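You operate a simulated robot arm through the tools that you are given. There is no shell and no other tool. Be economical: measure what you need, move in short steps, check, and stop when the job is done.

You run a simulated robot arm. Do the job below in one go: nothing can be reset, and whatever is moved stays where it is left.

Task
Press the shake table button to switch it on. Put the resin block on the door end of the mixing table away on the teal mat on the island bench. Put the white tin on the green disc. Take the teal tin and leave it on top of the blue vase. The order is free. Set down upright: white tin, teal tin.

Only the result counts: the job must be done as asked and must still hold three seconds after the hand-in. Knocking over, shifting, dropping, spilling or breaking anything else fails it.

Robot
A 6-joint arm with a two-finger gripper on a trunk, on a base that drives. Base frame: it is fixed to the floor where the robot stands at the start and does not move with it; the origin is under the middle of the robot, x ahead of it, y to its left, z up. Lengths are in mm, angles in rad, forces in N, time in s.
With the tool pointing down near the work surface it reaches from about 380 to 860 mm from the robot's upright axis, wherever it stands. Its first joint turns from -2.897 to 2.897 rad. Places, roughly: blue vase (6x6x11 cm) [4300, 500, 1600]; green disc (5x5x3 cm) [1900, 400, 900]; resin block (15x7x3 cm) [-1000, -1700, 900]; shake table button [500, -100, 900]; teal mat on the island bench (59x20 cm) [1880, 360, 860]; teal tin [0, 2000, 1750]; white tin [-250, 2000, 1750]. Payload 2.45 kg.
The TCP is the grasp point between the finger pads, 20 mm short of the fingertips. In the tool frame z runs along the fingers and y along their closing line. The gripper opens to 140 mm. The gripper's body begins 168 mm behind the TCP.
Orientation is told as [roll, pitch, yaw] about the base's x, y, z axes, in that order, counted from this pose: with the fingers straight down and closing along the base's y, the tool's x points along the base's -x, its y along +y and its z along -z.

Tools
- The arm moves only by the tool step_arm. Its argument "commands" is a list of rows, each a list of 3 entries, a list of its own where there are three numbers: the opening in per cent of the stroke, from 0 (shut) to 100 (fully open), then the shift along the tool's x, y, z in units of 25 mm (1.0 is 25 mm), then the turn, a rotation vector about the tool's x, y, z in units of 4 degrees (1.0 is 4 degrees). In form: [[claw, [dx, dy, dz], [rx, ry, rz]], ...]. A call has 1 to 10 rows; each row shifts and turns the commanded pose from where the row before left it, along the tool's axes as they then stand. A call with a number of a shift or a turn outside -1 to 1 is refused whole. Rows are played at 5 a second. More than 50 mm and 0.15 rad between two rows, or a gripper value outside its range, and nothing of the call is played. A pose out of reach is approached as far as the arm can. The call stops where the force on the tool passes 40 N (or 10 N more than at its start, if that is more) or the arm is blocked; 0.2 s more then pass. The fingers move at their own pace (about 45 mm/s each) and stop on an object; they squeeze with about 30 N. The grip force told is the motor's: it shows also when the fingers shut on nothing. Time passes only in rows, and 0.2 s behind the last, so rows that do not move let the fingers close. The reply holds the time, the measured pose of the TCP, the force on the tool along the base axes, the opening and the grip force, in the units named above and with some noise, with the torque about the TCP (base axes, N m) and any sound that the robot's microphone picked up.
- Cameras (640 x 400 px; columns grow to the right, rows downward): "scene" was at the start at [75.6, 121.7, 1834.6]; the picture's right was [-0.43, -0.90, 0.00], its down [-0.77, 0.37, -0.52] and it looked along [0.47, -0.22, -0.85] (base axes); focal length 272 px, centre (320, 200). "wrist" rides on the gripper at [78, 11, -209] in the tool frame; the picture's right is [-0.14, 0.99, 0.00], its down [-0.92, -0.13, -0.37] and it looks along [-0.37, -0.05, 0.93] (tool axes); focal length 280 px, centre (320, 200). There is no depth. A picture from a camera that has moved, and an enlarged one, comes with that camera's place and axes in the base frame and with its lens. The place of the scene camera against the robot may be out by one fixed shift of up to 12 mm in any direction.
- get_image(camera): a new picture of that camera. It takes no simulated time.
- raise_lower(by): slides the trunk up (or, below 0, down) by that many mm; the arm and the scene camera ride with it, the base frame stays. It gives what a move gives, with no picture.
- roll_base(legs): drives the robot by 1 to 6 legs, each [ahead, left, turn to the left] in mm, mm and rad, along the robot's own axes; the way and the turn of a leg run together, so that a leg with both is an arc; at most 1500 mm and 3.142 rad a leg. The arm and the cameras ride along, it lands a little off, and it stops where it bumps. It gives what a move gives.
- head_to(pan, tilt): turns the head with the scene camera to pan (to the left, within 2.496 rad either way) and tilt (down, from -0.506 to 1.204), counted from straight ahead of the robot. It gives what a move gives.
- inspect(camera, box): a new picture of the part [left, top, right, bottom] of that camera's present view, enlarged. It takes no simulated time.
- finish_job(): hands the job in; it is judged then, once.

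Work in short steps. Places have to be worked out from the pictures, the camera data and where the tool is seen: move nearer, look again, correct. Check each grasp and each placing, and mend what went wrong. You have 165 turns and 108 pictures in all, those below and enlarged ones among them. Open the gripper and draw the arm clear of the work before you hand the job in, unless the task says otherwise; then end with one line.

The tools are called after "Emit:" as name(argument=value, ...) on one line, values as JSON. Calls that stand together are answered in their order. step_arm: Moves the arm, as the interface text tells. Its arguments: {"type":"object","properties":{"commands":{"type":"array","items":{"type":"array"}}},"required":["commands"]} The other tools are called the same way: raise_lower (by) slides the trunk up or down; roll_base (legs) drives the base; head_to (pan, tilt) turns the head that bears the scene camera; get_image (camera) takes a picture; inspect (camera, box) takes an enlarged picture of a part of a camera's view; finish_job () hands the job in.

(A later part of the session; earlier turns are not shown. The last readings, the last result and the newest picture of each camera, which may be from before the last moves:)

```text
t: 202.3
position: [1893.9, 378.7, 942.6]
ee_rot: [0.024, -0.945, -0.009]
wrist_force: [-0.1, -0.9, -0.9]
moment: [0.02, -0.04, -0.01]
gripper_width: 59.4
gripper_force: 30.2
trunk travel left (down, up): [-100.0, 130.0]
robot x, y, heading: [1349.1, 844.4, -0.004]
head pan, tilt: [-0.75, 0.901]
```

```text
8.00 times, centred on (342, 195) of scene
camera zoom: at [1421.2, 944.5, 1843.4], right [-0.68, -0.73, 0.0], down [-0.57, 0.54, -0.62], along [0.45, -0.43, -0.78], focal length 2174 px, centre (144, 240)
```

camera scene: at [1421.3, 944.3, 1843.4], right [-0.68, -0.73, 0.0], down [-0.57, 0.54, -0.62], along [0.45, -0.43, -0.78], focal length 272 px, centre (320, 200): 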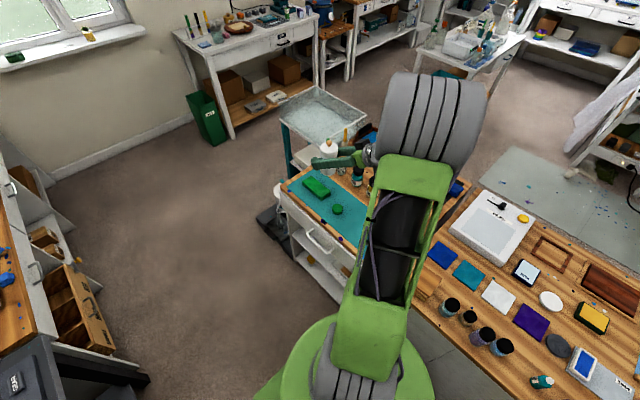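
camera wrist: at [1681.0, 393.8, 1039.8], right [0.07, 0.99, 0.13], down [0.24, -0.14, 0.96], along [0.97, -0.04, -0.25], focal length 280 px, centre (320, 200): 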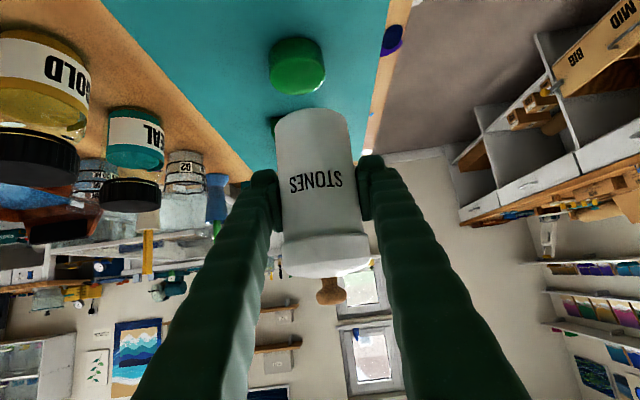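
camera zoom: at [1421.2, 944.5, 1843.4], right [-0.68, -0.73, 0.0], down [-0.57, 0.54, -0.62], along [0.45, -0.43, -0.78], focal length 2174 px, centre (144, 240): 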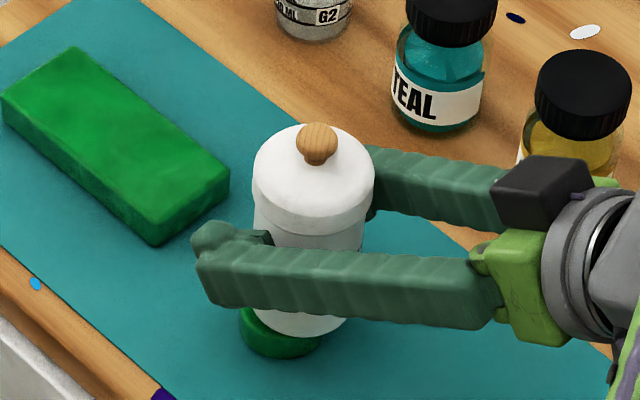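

Lateral alignment is good in the wrist view; the scene view suggests the tin is a few mm too near the robot. I'll shift by (+6, +3) mm and lower 8 mm.

Emit:
step_arm(commands=[[20, [-0.14, 0.12, 0.19], [0, 0, 0]], [20, [0.26, 0, 0.188], [0, 0, 0]], [20, [0, 0, 0], [0, 0, 0]]])

Emit:
inspect(camera="scene", box=[302, 170, 382, 220])

Emit:
inspect(camera="wrist", box=[240, 40, 400, 140])

```text
t: 203.1
position: [1899.9, 382.4, 934.2]
ee_rot: [0.025, -0.947, -0.009]
wrist_force: [-0.5, -0.7, -0.2]
moment: [0.01, 0.0, 0.04]
gripper_width: 60.1
gripper_force: 29.7
trunk travel left (down, up): [-100.0, 130.0]
robot x, y, heading: [1350.8, 844.5, -0.0]
head pan, tilt: [-0.75, 0.901]
```

```text
8.00 times, centred on (342, 195) of scene
camera zoom: at [1421.2, 944.4, 1843.4], right [-0.68, -0.73, 0.0], down [-0.57, 0.54, -0.62], along [0.45, -0.43, -0.78], focal length 2174 px, centre (144, 240)
```

zoom: 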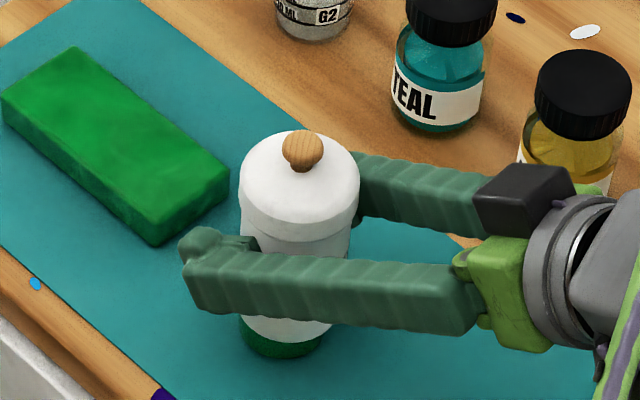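

```text
4.00 times, centred on (320, 90) of wrist
camera zoom: at [1684.0, 390.4, 994.5], right [0.07, 0.99, 0.13], down [0.24, -0.14, 0.96], along [0.97, -0.04, -0.25], focal length 1122 px, centre (320, 640)
```

zoom: 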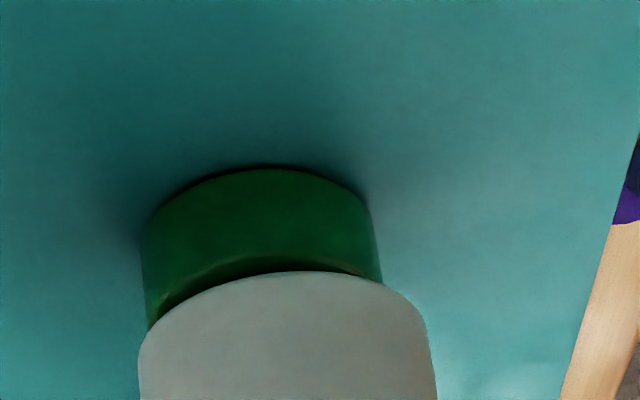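

Nearly aligned. I'll make a final (+3, -3) mm correction and lower in small rows, watching the force.

Emit:
step_arm(commands=[[20, [-0.07, -0.12, 0.097], [0, 0, 0]], [20, [0.065, 0, 0.047], [0, 0, 0]], [20, [0.065, 0, 0.047], [0, 0, 0]]])

Emit:
step_arm(commands=[[20, [0.065, 0, 0.047], [0, 0, 0]]])

Emit:
step_arm(commands=[[20, [0.05, 0, 0.036], [0, 0, 0]]])

```text
t: 203.9
position: [1902.0, 380.0, 931.0]
ee_rot: [0.023, -0.946, -0.009]
wrist_force: [0.1, -0.8, -1.8]
moment: [0.02, 0.03, 0.02]
gripper_width: 59.9
gripper_force: 30.4
trunk travel left (down, up): [-100.0, 130.0]
robot x, y, heading: [1350.5, 846.8, -0.005]
head pan, tilt: [-0.75, 0.901]
```

```text
t: 204.3
position: [1903.0, 379.1, 929.0]
ee_rot: [0.025, -0.946, -0.008]
wrist_force: [0.2, -0.1, -0.9]
moment: [0.03, 0.02, 0.01]
gripper_width: 59.7
gripper_force: 29.8
trunk travel left (down, up): [-100.0, 130.0]
robot x, y, heading: [1353.7, 844.1, -0.002]
head pan, tilt: [-0.75, 0.901]
```

```text
t: 204.7
position: [1902.0, 379.1, 928.1]
ee_rot: [0.023, -0.946, -0.008]
wrist_force: [-0.4, -0.7, 1.3]
moment: [-0.04, 0.04, 0.02]
gripper_width: 59.7
gripper_force: 30.0
trunk travel left (down, up): [-100.0, 130.0]
robot x, y, heading: [1353.1, 842.8, -0.003]
head pan, tilt: [-0.75, 0.901]
```

Contact may be starting. I'll take one more small step and look.

Emit:
step_arm(commands=[[20, [0.05, 0, 0.036], [0, 0, 0]]])

Emit:
inspect(camera="wrist", box=[240, 40, 400, 140])

Emit:
inspect(camera="scene", box=[302, 170, 382, 220])

```text
t: 205.1
position: [1902.8, 378.8, 927.3]
ee_rot: [0.021, -0.948, -0.007]
wrist_force: [-1.1, 1.8, 10.2]
moment: [-0.01, 0.16, -0.01]
gripper_width: 59.7
gripper_force: 29.7
trunk travel left (down, up): [-100.0, 130.0]
robot x, y, heading: [1349.8, 844.9, -0.003]
head pan, tilt: [-0.75, 0.901]
```

```text
4.00 times, centred on (320, 90) of wrist
camera zoom: at [1687.1, 387.7, 986.8], right [0.07, 0.99, 0.12], down [0.24, -0.14, 0.96], along [0.97, -0.04, -0.25], focal length 1122 px, centre (320, 640)
```

zoom: 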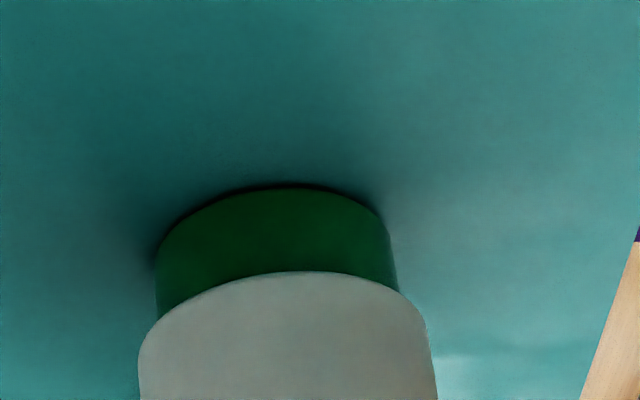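

```text
8.00 times, centred on (342, 195) of scene
camera zoom: at [1420.3, 945.3, 1843.5], right [-0.68, -0.73, 0.0], down [-0.57, 0.54, -0.62], along [0.45, -0.43, -0.78], focal length 2174 px, centre (144, 240)
```

zoom: 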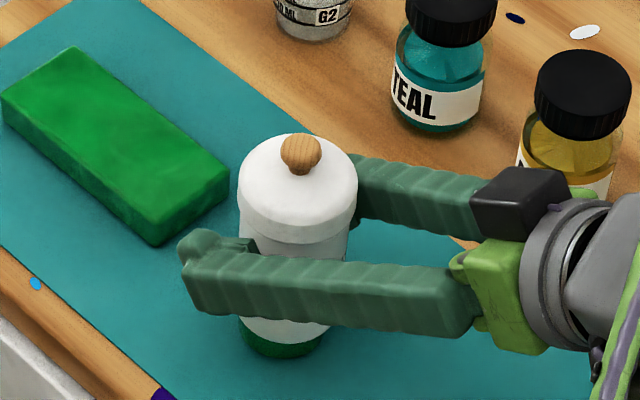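

Contact is at about 10 N and the tin is centred on the disc. I'll release and pull back along the tool axis.

Emit:
step_arm(commands=[[50, [0, 0, 0], [0, 0, 0]], [60, [0, 0, 0], [0, 0, 0]], [70, [0, 0, 0], [0, 0, 0]], [70, [0, 0, -0.5], [0, 0, 0]], [70, [0, 0, -1], [0, 0, 0]], [70, [0, 0, -1], [0, 0, 0]], [70, [0, 0, -1], [0, 0, 0]], [70, [0, 0, -1], [0, 0, 0]]])

Emit:
get_image(camera="wrist")

Emit:
inspect(camera="scene", box=[270, 130, 398, 230])

```text
t: 206.9
position: [1811.0, 377.4, 992.8]
ee_rot: [0.025, -0.947, -0.01]
wrist_force: [0.0, -0.8, -0.1]
moment: [0.02, -0.01, 0.0]
gripper_width: 98.2
gripper_force: 0.0
trunk travel left (down, up): [-100.0, 130.0]
robot x, y, heading: [1352.3, 844.5, -0.002]
head pan, tilt: [-0.75, 0.901]
```

```text
46 pictures are left
camera wrist: at [1595.0, 386.2, 1052.1], right [0.07, 0.99, 0.13], down [0.24, -0.14, 0.96], along [0.97, -0.04, -0.25], focal length 280 px, centre (320, 200)
```

wrist: 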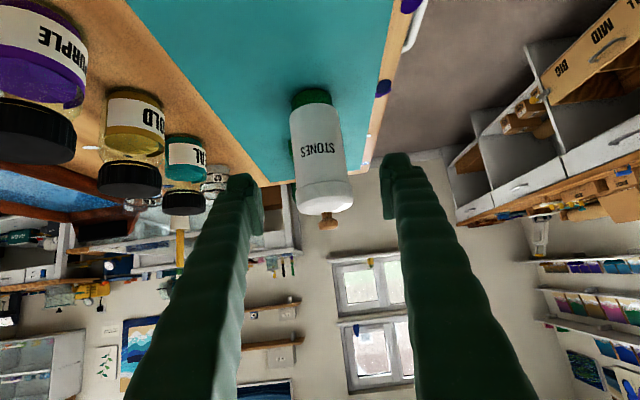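

```text
4.00 times, centred on (334, 180) of scene
camera zoom: at [1420.6, 944.7, 1843.4], right [-0.68, -0.73, 0.0], down [-0.57, 0.54, -0.62], along [0.45, -0.43, -0.78], focal length 1087 px, centre (264, 280)
```

zoom: 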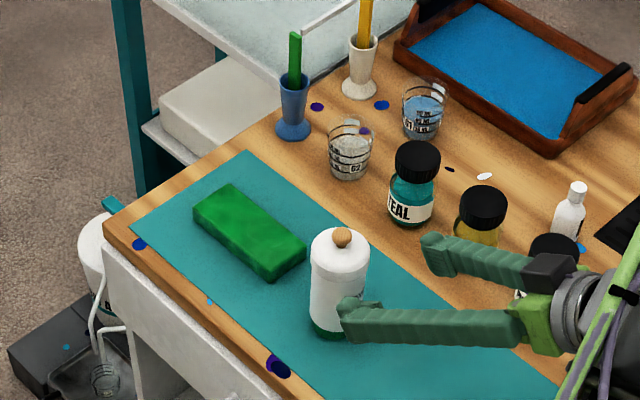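

The white tin stands upright on the disc. I'll raise the arm straight up, then swing it back over the aisle.

Emit:
step_arm(commands=[[70, [-0.809, 0, -0.588], [0, 0, 0]], [70, [-0.809, 0, -0.588], [0, 0, 0]], [70, [-0.809, 0, -0.588], [0, 0, 0]], [70, [-0.809, 0, -0.588], [0, 0, 0]], [70, [-0.809, 0, -0.588], [0, 0, 0]], [70, [-0.809, 0, -0.588], [0, 0, 0]], [70, [-0.809, 0, -0.588], [0, 0, 0]], [70, [-0.809, 0, -0.588], [0, 0, 0]], [70, [-0.809, 0, -0.588], [0, 0, 0]], [70, [-0.809, 0, -0.588], [0, 0, 0]]])

Emit:
step_arm(commands=[[50, [-0.83, 1, -0.13], [0, 0, 0]], [50, [-0.83, 1, -0.13], [0, 0, 0]], [50, [-0.83, 1, -0.13], [0, 0, 0]], [50, [-0.83, 1, -0.13], [0, 0, 0]], [50, [-0.83, 1, -0.13], [0, 0, 0]], [50, [-0.83, 1, -0.13], [0, 0, 0]], [50, [-0.83, 1, -0.13], [0, 0, 0]], [50, [-0.83, 1, -0.13], [0, 0, 0]], [50, [-0.83, 1, -0.13], [0, 0, 0]], [50, [-0.83, 1, -0.13], [0, 0, 0]]])

Emit:
step_arm(commands=[[50, [-0.4, 1, 0.5], [0, 0, 0]], [50, [-0.4, 1, 0.5], [0, 0, 0]], [50, [-0.4, 1, 0.5], [0, 0, 0]], [50, [-0.4, 1, 0.5], [0, 0, 0]], [50, [-0.4, 1, 0.5], [0, 0, 0]], [50, [-0.4, 1, 0.5], [0, 0, 0]], [50, [-0.4, 1, 0.5], [0, 0, 0]], [50, [-0.4, 1, 0.5], [0, 0, 0]]])

```text
t: 209.1
position: [1810.7, 375.7, 1240.7]
ee_rot: [0.024, -0.944, -0.01]
wrist_force: [0.3, 0.0, -0.9]
moment: [0.04, 0.0, -0.02]
gripper_width: 97.9
gripper_force: 0.0
trunk travel left (down, up): [-100.0, 130.0]
robot x, y, heading: [1355.8, 844.7, 0.002]
head pan, tilt: [-0.75, 0.901]
```

```text
t: 211.3
position: [1905.6, 617.8, 1421.3]
ee_rot: [0.053, -0.928, -0.037]
wrist_force: [-0.3, 0.7, 1.1]
moment: [0.01, 0.04, 0.03]
gripper_width: 70.1
gripper_force: 0.0
trunk travel left (down, up): [-100.0, 130.0]
robot x, y, heading: [1352.8, 845.6, -0.0]
head pan, tilt: [-0.75, 0.901]
```

```text
t: 213.1
position: [2029.8, 823.9, 1441.9]
ee_rot: [0.023, -0.945, -0.009]
wrist_force: [0.2, -0.7, -0.3]
moment: [-0.03, 0.04, -0.02]
gripper_width: 69.9
gripper_force: 0.0
trunk travel left (down, up): [-100.0, 130.0]
robot x, y, heading: [1354.1, 846.6, -0.001]
head pan, tilt: [-0.75, 0.901]
```

Arm is clear. I'll raise the trunk, reverse to x≈10 and turn to the shelf for the teal tin.

Emit:
raise_lower(by=130)

Emit:
roll_base(legs=[[-1345, 0, 0], [0, 0, 1.571]])

Emit:
step_arm(commands=[[56, [-0.809, 0, -0.588], [0, 0, 0]], [56, [-0.809, 0, -0.588], [0, 0, 0]], [56, [-0.809, 0, -0.588], [0, 0, 0]], [56, [-0.809, 0, -0.588], [0, 0, 0]], [56, [-0.809, 0, -0.588], [0, 0, 0]], [56, [-0.809, 0, -0.588], [0, 0, 0]], [56, [-0.809, 0, -0.588], [0, 0, 0]], [56, [-0.809, 0, -0.588], [0, 0, 0]], [56, [-0.809, 0, -0.588], [0, 0, 0]], [56, [-0.809, 0, -0.588], [0, 0, 0]]])

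Emit:
step_arm(commands=[[56, [-0.809, 0, -0.588], [0, 0, 0]], [56, [-0.809, 0, -0.588], [0, 0, 0]]])

Emit:
get_image(camera="wrist")

```text
t: 214.7
position: [2029.0, 823.3, 1569.9]
ee_rot: [0.024, -0.944, -0.008]
wrist_force: [0.0, 0.0, 0.4]
moment: [-0.02, -0.02, -0.02]
gripper_width: 70.0
gripper_force: 0.0
trunk travel left (down, up): [-230.0, 0.0]
robot x, y, heading: [1354.5, 846.2, -0.005]
head pan, tilt: [-0.75, 0.901]
```

```text
t: 225.3
position: [12.1, 1526.5, 1570.6]
ee_rot: [0.025, -0.946, 1.578]
wrist_force: [-0.6, 0.1, 0.1]
moment: [0.01, 0.01, -0.03]
gripper_width: 69.9
gripper_force: 0.1
trunk travel left (down, up): [-230.0, 0.0]
robot x, y, heading: [3.5, 845.1, 1.579]
head pan, tilt: [-0.75, 0.901]
```

```text
t: 227.5
position: [16.6, 1525.8, 1820.7]
ee_rot: [0.023, -0.945, 1.578]
wrist_force: [1.1, 0.5, -0.6]
moment: [0.0, 0.01, -0.03]
gripper_width: 78.4
gripper_force: 0.0
trunk travel left (down, up): [-230.0, 0.0]
robot x, y, heading: [0.1, 849.8, 1.578]
head pan, tilt: [-0.75, 0.901]
```

```text
t: 228.1
position: [17.6, 1526.7, 1870.5]
ee_rot: [0.023, -0.944, 1.578]
wrist_force: [-0.5, 0.2, -0.3]
moment: [0.0, 0.01, 0.0]
gripper_width: 78.4
gripper_force: 0.1
trunk travel left (down, up): [-230.0, 0.0]
robot x, y, heading: [5.7, 851.2, 1.579]
head pan, tilt: [-0.75, 0.901]
```

```text
44 pictures are left
camera wrist: at [12.5, 1311.2, 1930.2], right [-0.99, 0.05, 0.13], down [0.13, 0.24, 0.96], along [0.02, 0.97, -0.25], focal length 280 px, centre (320, 200)
```

wrist: 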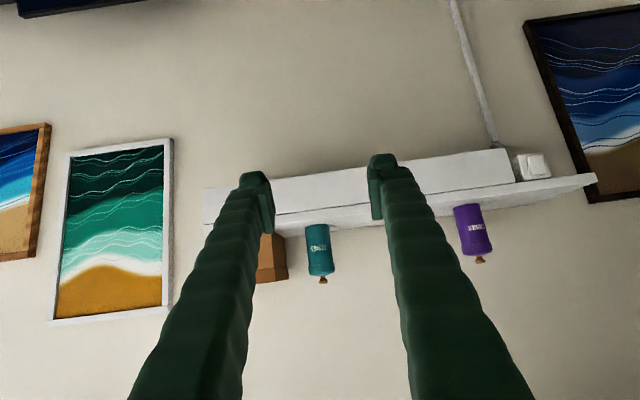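

I'll shift the arm 37 mm towards the teal tin and drive 340 mm closer.

Emit:
step_arm(commands=[[56, [0, -0.75, 0], [0, 0, 0]], [56, [0, -0.75, 0], [0, 0, 0]]])

Emit:
roll_base(legs=[[340, 0, 0]])

Emit:
get_image(camera="wrist")

```text
t: 228.7
position: [53.4, 1525.5, 1869.7]
ee_rot: [0.025, -0.947, 1.576]
wrist_force: [0.2, 0.4, -0.9]
moment: [0.02, 0.01, -0.02]
gripper_width: 78.2
gripper_force: 0.1
trunk travel left (down, up): [-230.0, 0.0]
robot x, y, heading: [1.1, 850.4, 1.586]
head pan, tilt: [-0.75, 0.901]
```

```text
t: 231.0
position: [50.4, 1870.4, 1869.8]
ee_rot: [0.024, -0.944, 1.578]
wrist_force: [-0.2, 1.0, -0.5]
moment: [-0.04, -0.01, -0.02]
gripper_width: 78.4
gripper_force: 0.1
trunk travel left (down, up): [-230.0, 0.0]
robot x, y, heading: [-3.0, 1193.7, 1.585]
head pan, tilt: [-0.75, 0.901]
```

```text
43 pictures are left
camera wrist: at [45.5, 1655.3, 1929.6], right [-0.99, 0.06, 0.13], down [0.14, 0.24, 0.96], along [0.02, 0.97, -0.25], focal length 280 px, centre (320, 200)
```

wrist: 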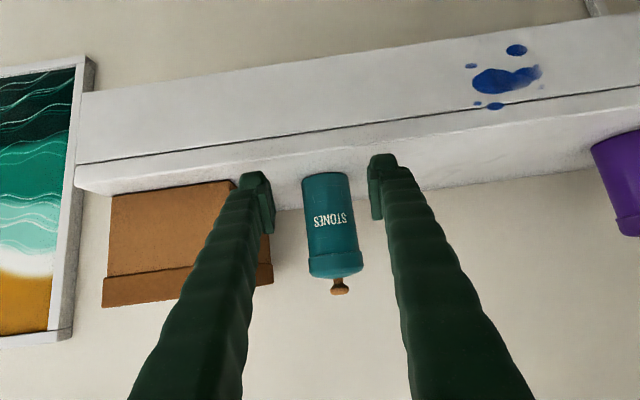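

The teal tin is at x≈45, with the box starting near x≈110. I'll pull back slightly, centre on x=45, drive 100 mm closer and recheck.

Emit:
step_arm(commands=[[54, [0.588, 0.2, -0.809], [0, 0, 0]], [54, [0.588, 0, -0.809], [0, 0, 0]], [54, [0.3, 0, -0.4], [0, 0, 0]]])

Emit:
roll_base(legs=[[100, 0, 0]])

Emit:
get_image(camera="wrist")

```text
t: 231.8
position: [48.0, 1805.2, 1870.5]
ee_rot: [0.023, -0.947, 1.579]
wrist_force: [0.5, -0.9, -0.6]
moment: [0.02, 0.0, -0.04]
gripper_width: 75.3
gripper_force: 0.0
trunk travel left (down, up): [-230.0, 0.0]
robot x, y, heading: [-1.8, 1190.3, 1.583]
head pan, tilt: [-0.75, 0.901]
```

```text
t: 232.9
position: [46.4, 1907.8, 1869.7]
ee_rot: [0.025, -0.944, 1.577]
wrist_force: [0.1, -0.1, -0.8]
moment: [-0.05, -0.01, 0.02]
gripper_width: 75.7
gripper_force: 0.0
trunk travel left (down, up): [-230.0, 0.0]
robot x, y, heading: [-2.7, 1287.2, 1.579]
head pan, tilt: [-0.75, 0.901]
```

```text
42 pictures are left
camera wrist: at [40.2, 1691.9, 1928.9], right [-0.99, 0.05, 0.13], down [0.13, 0.25, 0.96], along [0.02, 0.97, -0.25], focal length 280 px, centre (320, 200)
```

wrist: 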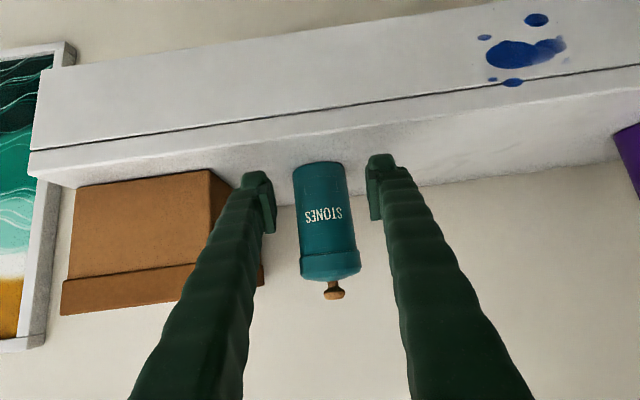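

Clearance to the box looks fine. I'll move in by 64 mm and check.

Emit:
step_arm(commands=[[56, [-0.545, 0.02, 0.665], [0, 0, 0]], [56, [-0.545, 0.02, 0.665], [0, 0, 0]], [56, [-0.545, 0, 0.665], [0, 0, 0]], [56, [0, 0, 0], [0, 0, 0]]])

Emit:
get_image(camera="wrist")

```text
t: 233.9
position: [41.9, 1969.5, 1874.5]
ee_rot: [0.025, -0.946, 1.579]
wrist_force: [0.0, -0.7, 0.2]
moment: [0.04, 0.02, -0.03]
gripper_width: 78.3
gripper_force: 0.2
trunk travel left (down, up): [-230.0, 0.0]
robot x, y, heading: [-4.6, 1291.0, 1.586]
head pan, tilt: [-0.75, 0.901]
```

```text
41 pictures are left
camera wrist: at [37.2, 1753.4, 1933.2], right [-0.99, 0.05, 0.13], down [0.13, 0.24, 0.96], along [0.02, 0.97, -0.25], focal length 280 px, centre (320, 200)
```

wrist: 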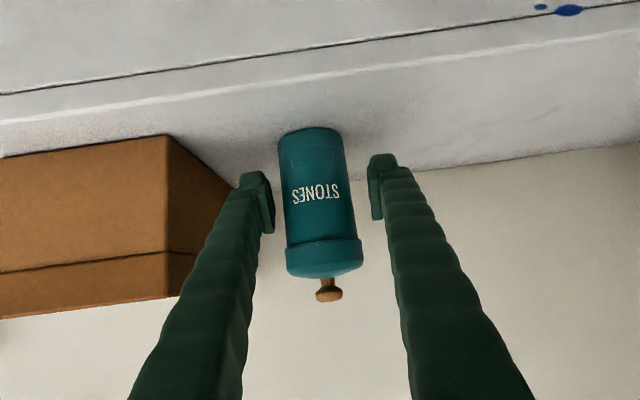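

Tin slightly to the left in view. I'll shift 4 mm, move in 23 mm, and close.

Emit:
step_arm(commands=[[56, [0, -0.16, 0], [0, 0, 0]], [56, [-0.27, 0, 0.37], [0, 0, 0]], [56, [-0.27, 0, 0.37], [0, 0, 0]], [56, [0, 0, 0], [0, 0, 0]], [40, [0, 0, 0], [0, 0, 0]], [20, [0, 0, 0], [0, 0, 0]], [20, [0, 0, 0], [0, 0, 0]], [20, [0, 0, 0], [0, 0, 0]], [20, [0, 0, 0], [0, 0, 0]]])

Emit:
get_image(camera="wrist")

```text
t: 235.9
position: [44.8, 1992.2, 1873.5]
ee_rot: [0.024, -0.945, 1.575]
wrist_force: [-0.2, 0.9, 1.8]
moment: [0.04, -0.06, 0.0]
gripper_width: 59.7
gripper_force: 30.1
trunk travel left (down, up): [-230.0, 0.0]
robot x, y, heading: [-4.5, 1290.7, 1.577]
head pan, tilt: [-0.75, 0.901]
```

```text
40 pictures are left
camera wrist: at [40.6, 1777.6, 1933.4], right [-0.99, 0.05, 0.13], down [0.13, 0.24, 0.96], along [0.02, 0.97, -0.25], focal length 280 px, centre (320, 200)
```

wrist: 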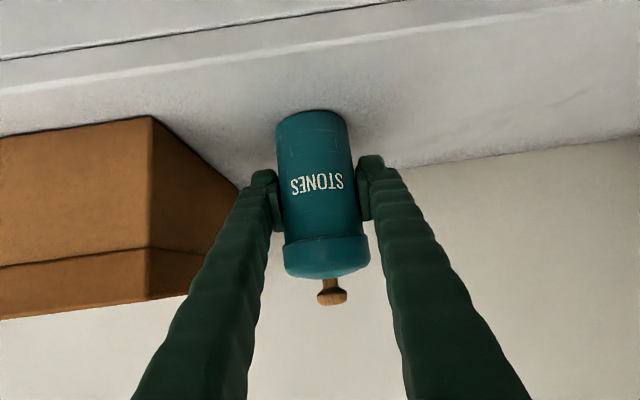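

The teal tin is gripped. I'll lift it 45 mm, back away and turn to face the aisle (+x).

Emit:
step_arm(commands=[[20, [-0.4, 0, -0.294], [0, 0, 0]], [20, [-0.6, 0, -0.44], [0, 0, 0]], [20, [-0.5, 0, -0.36], [0, 0, 0]], [20, [0, 0, 0], [0, 0, 0]]])

Emit:
roll_base(legs=[[-440, 0, 0], [0, 0, -1.577]])

Emit:
get_image(camera="wrist")

```text
t: 236.9
position: [47.9, 1991.7, 1919.5]
ee_rot: [0.023, -0.947, 1.578]
wrist_force: [0.9, -0.2, -0.7]
moment: [0.02, 0.0, -0.02]
gripper_width: 59.6
gripper_force: 29.7
trunk travel left (down, up): [-230.0, 0.0]
robot x, y, heading: [-4.8, 1286.7, 1.581]
head pan, tilt: [-0.75, 0.901]
```

```text
t: 243.4
position: [703.9, 803.3, 1919.2]
ee_rot: [0.025, -0.945, 0.014]
wrist_force: [-0.3, 0.2, -1.4]
moment: [0.0, -0.02, 0.01]
gripper_width: 59.2
gripper_force: 29.7
trunk travel left (down, up): [-230.0, 0.0]
robot x, y, heading: [1.4, 848.2, 0.02]
head pan, tilt: [-0.75, 0.901]
```

```text
39 pictures are left
camera wrist: at [488.1, 807.5, 1979.1], right [0.05, 0.99, 0.13], down [0.25, -0.13, 0.96], along [0.97, -0.01, -0.25], focal length 280 px, centre (320, 200)
```

wrist: 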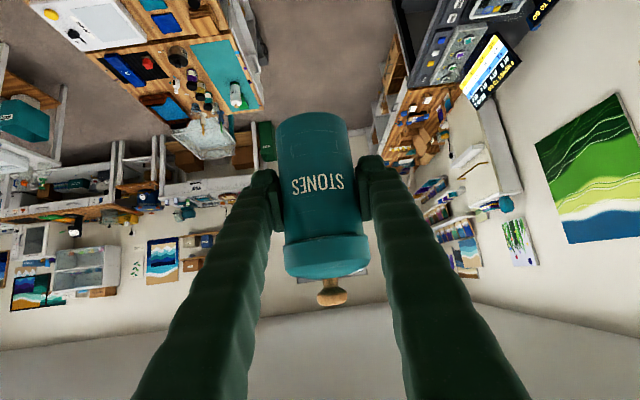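

The tin is held. I'll drive down the aisle to x≈2880 and look at the window.

Emit:
roll_base(legs=[[0, 0, -0.021], [1480, 0, 0], [1400, 0, 0]])

Emit:
head_to(pan=-0.25, tilt=0.4)

Emit:
get_image(camera="scene")

```text
t: 257.6
position: [3574.4, 771.0, 1918.6]
ee_rot: [0.022, -0.942, -0.016]
wrist_force: [0.5, -0.4, -0.9]
moment: [0.03, 0.04, -0.01]
gripper_width: 59.3
gripper_force: 30.3
trunk travel left (down, up): [-230.0, 0.0]
robot x, y, heading: [2872.1, 837.0, -0.012]
head pan, tilt: [-0.75, 0.901]
```

```text
t: 258.5
position: [3573.1, 769.4, 1918.6]
ee_rot: [0.024, -0.944, -0.015]
wrist_force: [-0.7, -0.1, -1.2]
moment: [-0.01, 0.02, 0.02]
gripper_width: 59.1
gripper_force: 29.8
trunk travel left (down, up): [-230.0, 0.0]
robot x, y, heading: [2871.0, 832.7, -0.01]
head pan, tilt: [-0.25, 0.4]
```

```text
38 pictures are left
camera scene: at [2977.1, 963.7, 2016.3], right [-0.26, -0.97, 0.0], down [-0.38, 0.1, -0.92], along [0.89, -0.24, -0.39], focal length 272 px, centre (320, 200)
```

scene: 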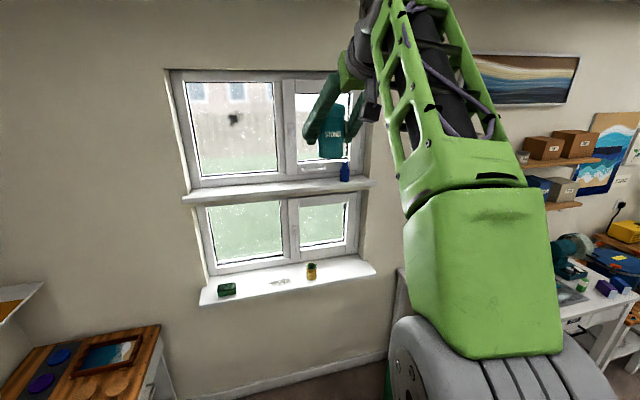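

Emit:
inspect(camera="scene", box=[300, 130, 400, 210])

Emit:
head_to(pan=-0.1, tilt=0.95)

Emit:
get_image(camera="scene")

```text
5.00 times, centred on (350, 170) of scene
camera zoom: at [2977.1, 963.7, 2016.3], right [-0.26, -0.97, 0.0], down [-0.38, 0.1, -0.92], along [0.89, -0.24, -0.39], focal length 1359 px, centre (170, 350)
```

zoom: 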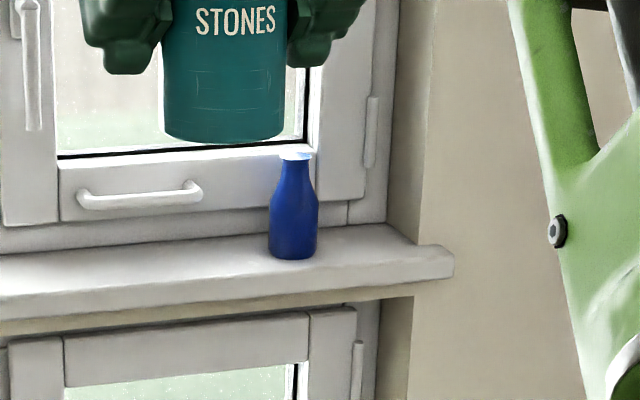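

```text
t: 259.5
position: [3573.7, 770.3, 1919.4]
ee_rot: [0.025, -0.944, -0.016]
wrist_force: [0.7, 0.0, -0.6]
moment: [0.02, -0.04, 0.03]
gripper_width: 59.1
gripper_force: 30.2
trunk travel left (down, up): [-230.0, 0.0]
robot x, y, heading: [2873.3, 837.5, -0.014]
head pan, tilt: [-0.099, 0.949]
```

```text
36 pictures are left
camera scene: at [2959.8, 979.6, 1969.8], right [-0.11, -0.99, 0.0], down [-0.81, 0.09, -0.58], along [0.58, -0.06, -0.81], focal length 272 px, centre (320, 200)
```

scene: 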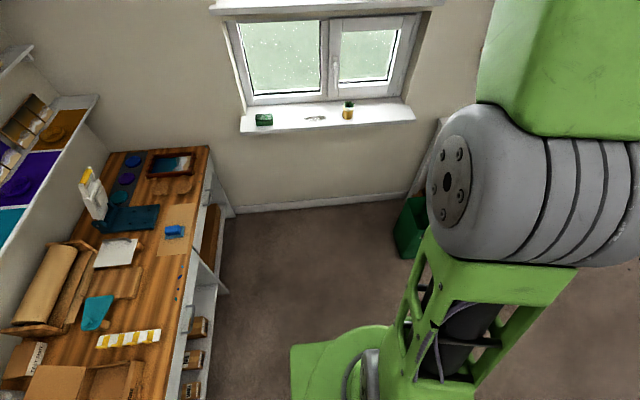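

The vase is a bottle with a small flat top at about [4280, 475, 1650]. A bin stands at y<275, so I'll park at about [3560, 620]. First I'll retract the arm a bit and lower it.

Emit:
step_arm(commands=[[20, [0.985, -0.5, -0.108], [0, 0, 0]], [20, [0.985, -0.5, -0.108], [0, 0, 0]], [20, [0.985, -0.5, -0.108], [0, 0, 0]], [20, [0.985, -0.5, -0.108], [0, 0, 0]], [20, [0.985, -0.5, -0.108], [0, 0, 0]], [20, [0.985, -0.5, -0.108], [0, 0, 0]]])

Emit:
roll_base(legs=[[0, 0, 0.013], [680, -215, 0]])

Emit:
head_to(pan=-0.5, tilt=0.45)

Emit:
get_image(camera="scene")

Emit:
get_image(camera="wrist")

```text
t: 260.9
position: [3474.2, 695.7, 1807.5]
ee_rot: [0.026, -0.945, -0.017]
wrist_force: [0.9, -0.3, -0.8]
moment: [-0.01, -0.01, -0.01]
gripper_width: 59.3
gripper_force: 30.4
trunk travel left (down, up): [-230.0, 0.0]
robot x, y, heading: [2871.8, 839.7, -0.015]
head pan, tilt: [-0.099, 0.949]
```

```text
t: 265.1
position: [4155.7, 486.2, 1807.1]
ee_rot: [0.025, -0.944, -0.008]
wrist_force: [-0.1, 0.0, -1.1]
moment: [0.01, 0.0, 0.02]
gripper_width: 58.8
gripper_force: 30.0
trunk travel left (down, up): [-230.0, 0.0]
robot x, y, heading: [3551.5, 620.8, -0.003]
head pan, tilt: [-0.099, 0.949]
```

```text
t: 266.1
position: [4155.1, 487.0, 1807.6]
ee_rot: [0.024, -0.947, -0.007]
wrist_force: [0.7, -0.1, -1.4]
moment: [0.01, -0.03, 0.02]
gripper_width: 58.8
gripper_force: 30.4
trunk travel left (down, up): [-230.0, 0.0]
robot x, y, heading: [3550.3, 621.4, -0.003]
head pan, tilt: [-0.499, 0.45]
```

```text
35 pictures are left
camera scene: at [3656.7, 758.4, 2011.7], right [-0.15, -0.99, 0.0], down [-0.43, 0.07, -0.9], along [0.89, -0.14, -0.44], focal length 272 px, centre (320, 200)
```

scene: 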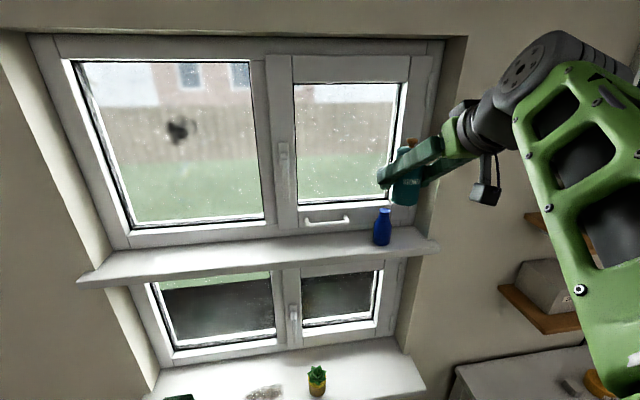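

```text
34 pictures are left
camera wrist: at [3939.4, 495.2, 1868.6], right [0.07, 0.99, 0.12], down [0.24, -0.14, 0.96], along [0.97, -0.04, -0.25], focal length 280 px, centre (320, 200)
```

wrist: 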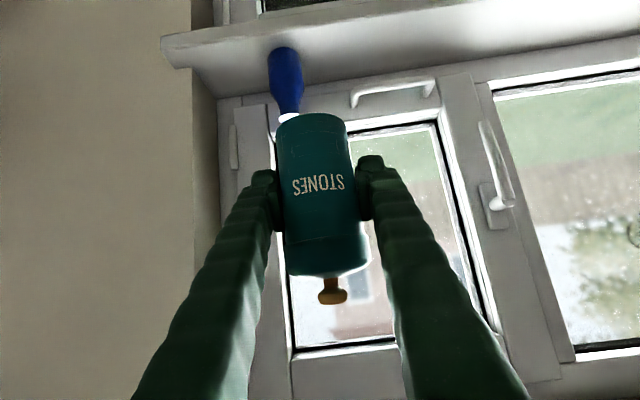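

Vase and tin are both in view. I'll zoom both cameras for a better estimate.

Emit:
inspect(camera="scene", box=[340, 130, 460, 260])

Emit:
inspect(camera="wrist", box=[220, 20, 380, 140])

```text
3.08 times, centred on (400, 195) of scene
camera zoom: at [3656.7, 758.4, 2011.7], right [-0.15, -0.99, 0.0], down [-0.43, 0.07, -0.9], along [0.89, -0.14, -0.44], focal length 836 px, centre (74, 215)
```

zoom: 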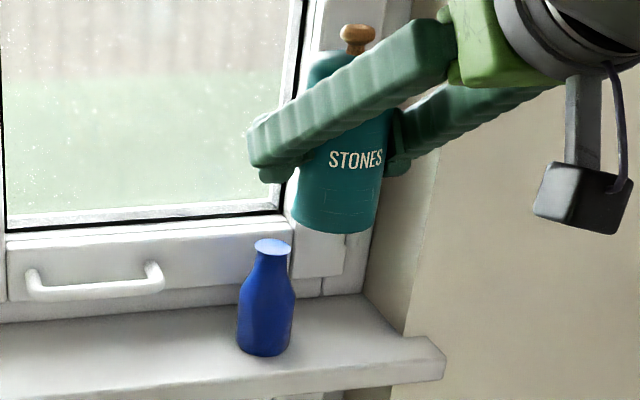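

```text
3.33 times, centred on (300, 80) of wrist
camera zoom: at [3939.4, 495.2, 1868.6], right [0.07, 0.99, 0.12], down [0.24, -0.14, 0.96], along [0.97, -0.04, -0.25], focal length 935 px, centre (387, 600)
```

zoom: 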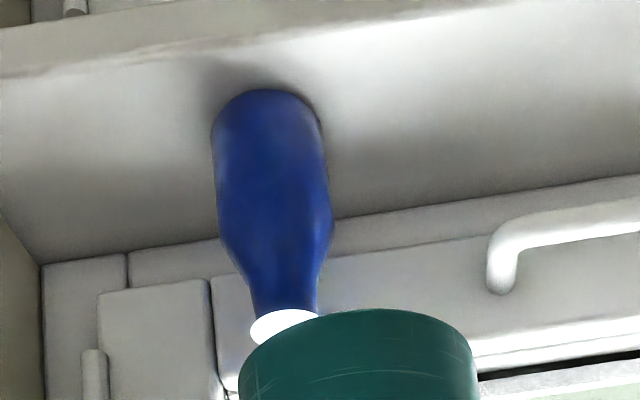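

Triangulating puts the vase nearer x≈4335, y≈450, top z≈1627. I'll drive 100 mm closer, with the tin still about 120 mm above the vase top, and look again.

Emit:
roll_base(legs=[[100, 0, 0]])

Emit:
get_image(camera="wrist")

Emit:
get_image(camera="scene")

```text
t: 267.2
position: [4256.0, 486.7, 1807.4]
ee_rot: [0.025, -0.943, -0.009]
wrist_force: [0.2, 0.1, -1.8]
moment: [-0.01, 0.05, -0.01]
gripper_width: 58.7
gripper_force: 29.9
trunk travel left (down, up): [-230.0, 0.0]
robot x, y, heading: [3651.9, 619.0, -0.008]
head pan, tilt: [-0.499, 0.45]
```

```text
31 pictures are left
camera wrist: at [4040.7, 494.2, 1867.6], right [0.07, 0.99, 0.13], down [0.24, -0.14, 0.96], along [0.97, -0.04, -0.25], focal length 280 px, centre (320, 200)
```

wrist: 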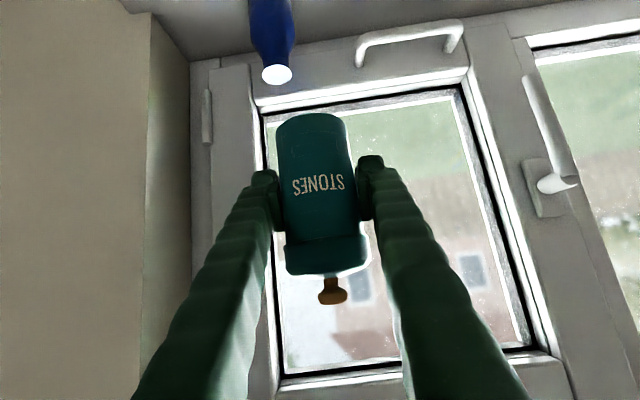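

```text
30 pictures are left
camera scene: at [3752.8, 739.0, 2011.6], right [-0.36, -0.93, 0.0], down [-0.41, 0.16, -0.9], along [0.84, -0.33, -0.44], focal length 272 px, centre (320, 200)
```

scene: 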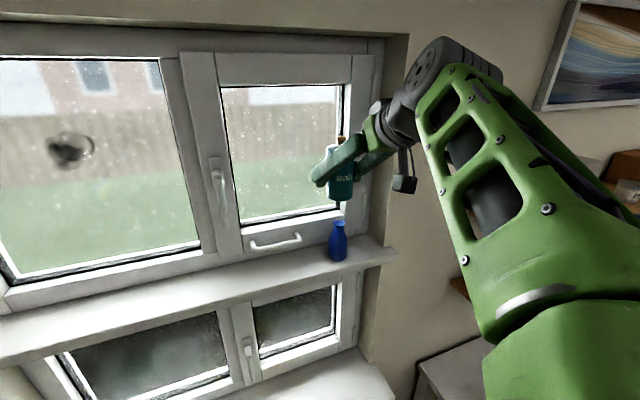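

The two wrist views give the vase top at (4332, 449, 1630). I'll bring the tin to just above it (bottom about 35 mm over) and check.

Emit:
step_arm(commands=[[20, [0.0, -0.3, 0.6], [0, 0, 0]], [20, [0.0, -0.3, 0.8], [0, 0, 0]], [20, [0.1, -0.3, 0.9], [0, 0, 0]], [20, [0.3, -0.3, 1.0], [0, 0, 0]], [20, [0.3, -0.3, 0.9], [0, 0, 0]], [20, [0, 0, 0], [0, 0, 0]]])

Emit:
inspect(camera="wrist", box=[220, 20, 420, 160])

Emit:
inspect(camera="scene", box=[290, 120, 410, 280])

```text
t: 268.6
position: [4330.3, 451.3, 1732.6]
ee_rot: [0.024, -0.945, -0.008]
wrist_force: [0.3, -0.9, -1.0]
moment: [-0.01, 0.0, -0.02]
gripper_width: 58.6
gripper_force: 30.1
trunk travel left (down, up): [-230.0, 0.0]
robot x, y, heading: [3652.8, 623.0, -0.002]
head pan, tilt: [-0.499, 0.45]
```

```text
2.86 times, centred on (320, 90) of wrist
camera zoom: at [4113.8, 458.8, 1791.6], right [0.07, 0.99, 0.13], down [0.24, -0.14, 0.96], along [0.97, -0.04, -0.25], focal length 801 px, centre (320, 514)
```

zoom: 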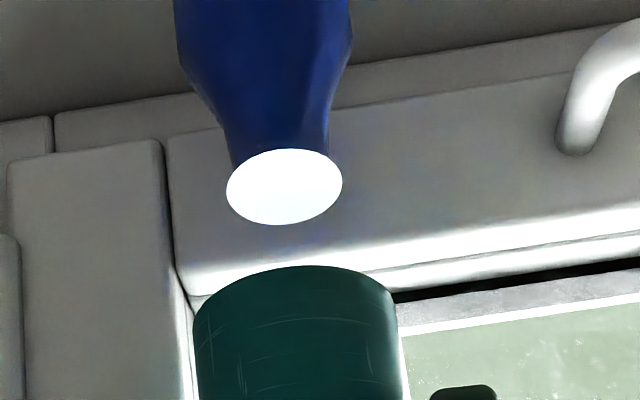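

```text
2.50 times, centred on (350, 200) of scene
camera zoom: at [3745.1, 728.5, 2011.8], right [-0.48, -0.88, 0.0], down [-0.38, 0.21, -0.9], along [0.79, -0.43, -0.43], focal length 679 px, centre (245, 200)
```

zoom: 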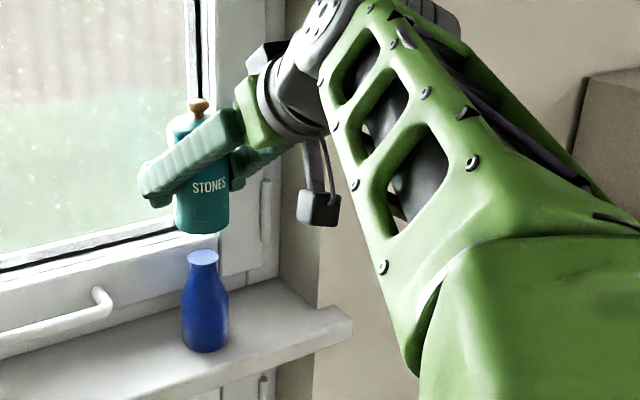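

Tin and vase agree in y (451 vs 452), and the scene view shows them in line. I'll lower 32 mm and recheck.

Emit:
step_arm(commands=[[20, [0.4, 0.0, 0.29], [0, 0, 0]], [20, [0.4, 0, 0.29], [0, 0, 0]], [20, [0.23, 0, 0.17], [0, 0, 0]], [20, [0, 0, 0], [0, 0, 0]]])

Emit:
inspect(camera="wrist", box=[240, 40, 400, 140])

Emit:
inspect(camera="scene", box=[310, 180, 374, 260])

```text
t: 269.6
position: [4329.3, 450.6, 1700.0]
ee_rot: [0.024, -0.944, -0.008]
wrist_force: [-0.4, 0.8, -1.3]
moment: [0.01, -0.03, 0.02]
gripper_width: 58.7
gripper_force: 29.4
trunk travel left (down, up): [-230.0, 0.0]
robot x, y, heading: [3650.3, 621.6, -0.004]
head pan, tilt: [-0.499, 0.45]
```

```text
4.00 times, centred on (320, 90) of wrist
camera zoom: at [4114.0, 459.0, 1759.7], right [0.07, 0.99, 0.13], down [0.24, -0.14, 0.96], along [0.97, -0.04, -0.25], focal length 1122 px, centre (320, 640)
```

zoom: 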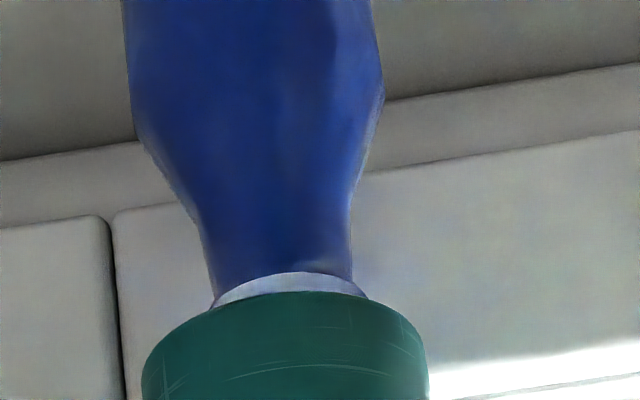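

```text
5.00 times, centred on (342, 220) of scene
camera zoom: at [3745.8, 728.0, 2011.7], right [-0.48, -0.88, 0.0], down [-0.38, 0.21, -0.9], along [0.79, -0.43, -0.44], focal length 1359 px, centre (210, 100)
```

zoom: 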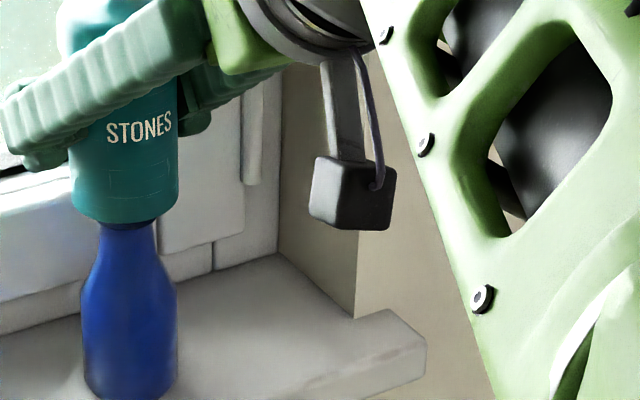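

Very nearly aligned, about 2 mm off. I'll apply a tiny correction and lower 5 mm.

Emit:
step_arm(commands=[[20, [0.047, 0.06, -0.065], [0, 0, 0]], [20, [0.081, 0, 0.059], [0, 0, 0]], [20, [0.081, 0, 0.059], [0, 0, 0]]])

Emit:
step_arm(commands=[[20, [0.05, 0, 0.036], [0, 0, 0]]])

Emit:
step_arm(commands=[[20, [0.05, 0, 0.036], [0, 0, 0]]])

Emit:
inspect(camera="wrist", box=[240, 40, 400, 140])

```text
t: 270.4
position: [4328.8, 452.1, 1694.8]
ee_rot: [0.024, -0.944, -0.01]
wrist_force: [0.8, -0.4, -1.1]
moment: [-0.03, 0.0, 0.02]
gripper_width: 58.6
gripper_force: 30.2
trunk travel left (down, up): [-230.0, 0.0]
robot x, y, heading: [3649.8, 620.9, -0.002]
head pan, tilt: [-0.499, 0.45]
```

```text
t: 270.8
position: [4328.1, 452.4, 1694.3]
ee_rot: [0.025, -0.945, -0.009]
wrist_force: [-0.2, 0.3, -0.8]
moment: [0.03, -0.05, -0.04]
gripper_width: 58.6
gripper_force: 30.3
trunk travel left (down, up): [-230.0, 0.0]
robot x, y, heading: [3649.5, 625.3, -0.003]
head pan, tilt: [-0.499, 0.45]
```

```text
t: 271.2
position: [4327.5, 452.9, 1694.0]
ee_rot: [0.024, -0.946, -0.009]
wrist_force: [1.0, -0.1, 7.4]
moment: [0.12, 0.12, -0.02]
gripper_width: 58.7
gripper_force: 30.2
trunk travel left (down, up): [-230.0, 0.0]
robot x, y, heading: [3649.3, 620.2, -0.002]
head pan, tilt: [-0.499, 0.45]
```

```text
4.00 times, centred on (320, 90) of wrist
camera zoom: at [4111.7, 460.7, 1753.0], right [0.07, 0.99, 0.13], down [0.24, -0.14, 0.96], along [0.97, -0.04, -0.25], focal length 1122 px, centre (320, 640)
```

zoom: 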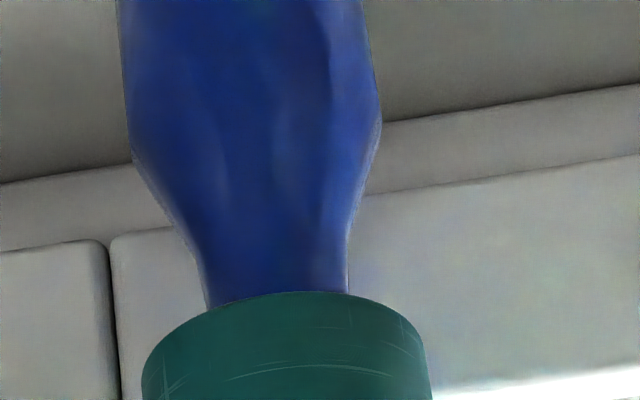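

Contact at 7 N. One scene check before releasing.

Emit:
inspect(camera="scene", box=[310, 180, 374, 260])

```text
5.00 times, centred on (342, 220) of scene
camera zoom: at [3745.1, 728.1, 2011.9], right [-0.48, -0.88, 0.0], down [-0.38, 0.21, -0.9], along [0.79, -0.43, -0.43], focal length 1359 px, centre (210, 100)
```

zoom: 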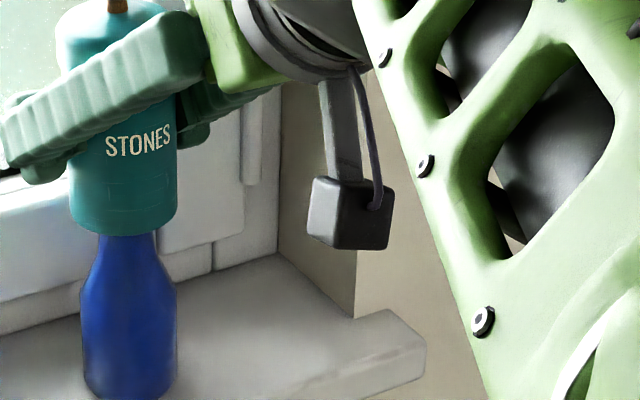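

Centred within about 2 mm. I'll release gently and check before withdrawing.

Emit:
step_arm(commands=[[46, [0, 0, 0], [0, 0, 0]], [50, [0, 0, 0], [0, 0, 0]], [56, [0, 0, 0], [0, 0, 0]], [62, [0, 0, 0], [0, 0, 0]], [62, [0, 0, 0], [0, 0, 0]]])

Emit:
get_image(camera="wrist")

```text
t: 272.4
position: [4327.7, 452.4, 1690.5]
ee_rot: [0.025, -0.944, -0.009]
wrist_force: [0.6, -0.3, -0.4]
moment: [0.01, -0.02, 0.01]
gripper_width: 86.7
gripper_force: 0.0
trunk travel left (down, up): [-230.0, 0.0]
robot x, y, heading: [3650.3, 620.4, -0.006]
head pan, tilt: [-0.499, 0.45]
```

```text
23 pictures are left
camera wrist: at [4112.1, 460.6, 1751.9], right [0.07, 0.99, 0.13], down [0.24, -0.14, 0.96], along [0.97, -0.04, -0.25], focal length 280 px, centre (320, 200)
```

wrist: 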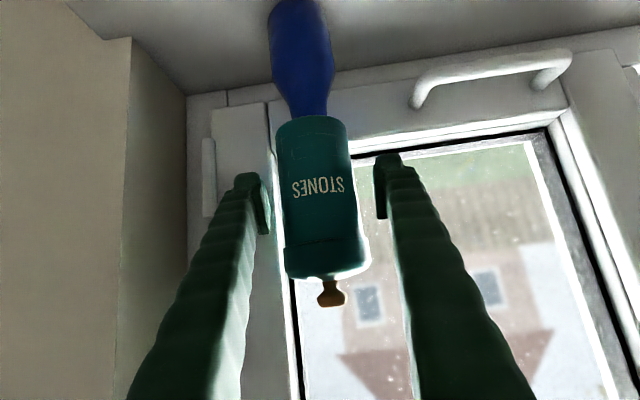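

The tin stands on the vase. I'll centre the opening slightly and withdraw straight back horizontally.

Emit:
step_arm(commands=[[64, [0, -0.12, 0], [0, 0, 0]], [64, [0.294, 0, -0.405], [0, 0, 0]], [64, [0.588, 0, -0.809], [0, 0, 0]], [64, [0.588, 0, -0.809], [0, 0, 0]], [64, [0.588, 0, -0.809], [0, 0, 0]], [64, [0.588, 0, -0.809], [0, 0, 0]], [64, [0.588, 0, -0.809], [0, 0, 0]]])

Emit:
get_image(camera="wrist")

Emit:
inspect(camera="scene", box=[290, 120, 410, 280])

```text
t: 274.2
position: [4215.2, 456.7, 1649.6]
ee_rot: [0.108, -0.877, -0.032]
wrist_force: [0.7, 0.1, -0.3]
moment: [0.01, -0.01, 0.03]
gripper_width: 89.5
gripper_force: 0.1
trunk travel left (down, up): [-230.0, 0.0]
robot x, y, heading: [3649.4, 619.2, -0.003]
head pan, tilt: [-0.499, 0.45]
stopped in row 7: the arm was blocked; the commanded pose is now the measured one
```

```text
22 pictures are left
camera wrist: at [4003.5, 452.4, 1724.8], right [0.04, 0.98, 0.17], down [0.31, -0.18, 0.93], along [0.95, 0.02, -0.31], focal length 280 px, centre (320, 200)
```

wrist: 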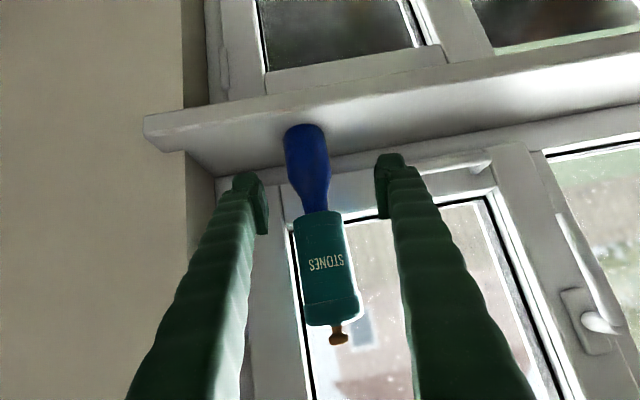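

```text
2.50 times, centred on (350, 200) of scene
camera zoom: at [3749.4, 810.4, 2011.7], right [0.42, -0.91, 0.0], down [-0.4, -0.18, -0.9], along [0.82, 0.38, -0.44], focal length 679 px, centre (245, 200)
```

zoom: 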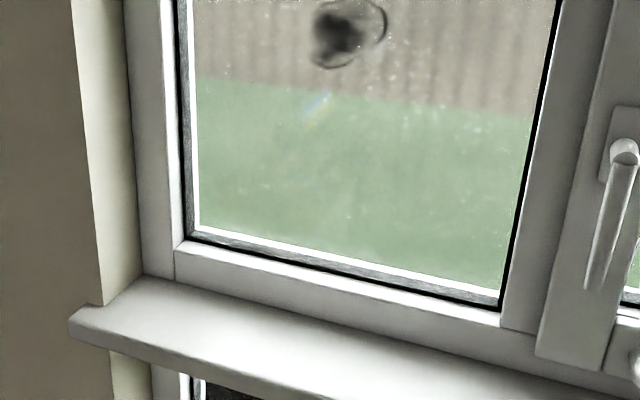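

The tin still stands on the vase. The elbow met the head when folding back, so I'll back the base straight away instead.

Emit:
roll_base(legs=[[-400, 0, 0]])

Emit:
get_image(camera="wrist")

```text
t: 276.7
position: [3815.5, 456.8, 1651.9]
ee_rot: [0.106, -0.878, -0.031]
wrist_force: [-0.3, -0.6, 0.5]
moment: [-0.02, 0.0, 0.02]
gripper_width: 89.5
gripper_force: 0.0
trunk travel left (down, up): [-230.0, 0.0]
robot x, y, heading: [3250.5, 621.8, -0.003]
head pan, tilt: [-0.499, 0.45]
```

```text
20 pictures are left
camera wrist: at [3603.3, 453.6, 1725.4], right [0.04, 0.98, 0.17], down [0.31, -0.18, 0.93], along [0.95, 0.02, -0.31], focal length 280 px, centre (320, 200)
```

wrist: 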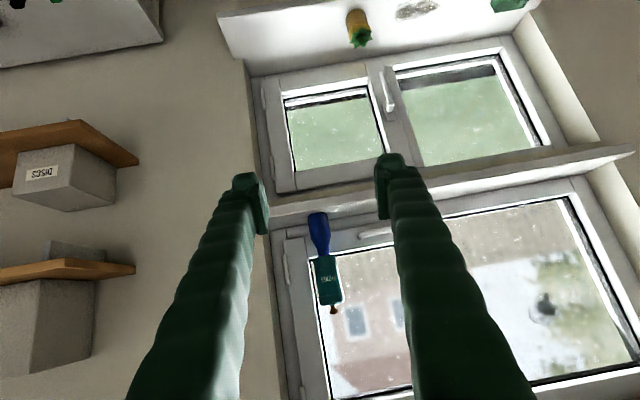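

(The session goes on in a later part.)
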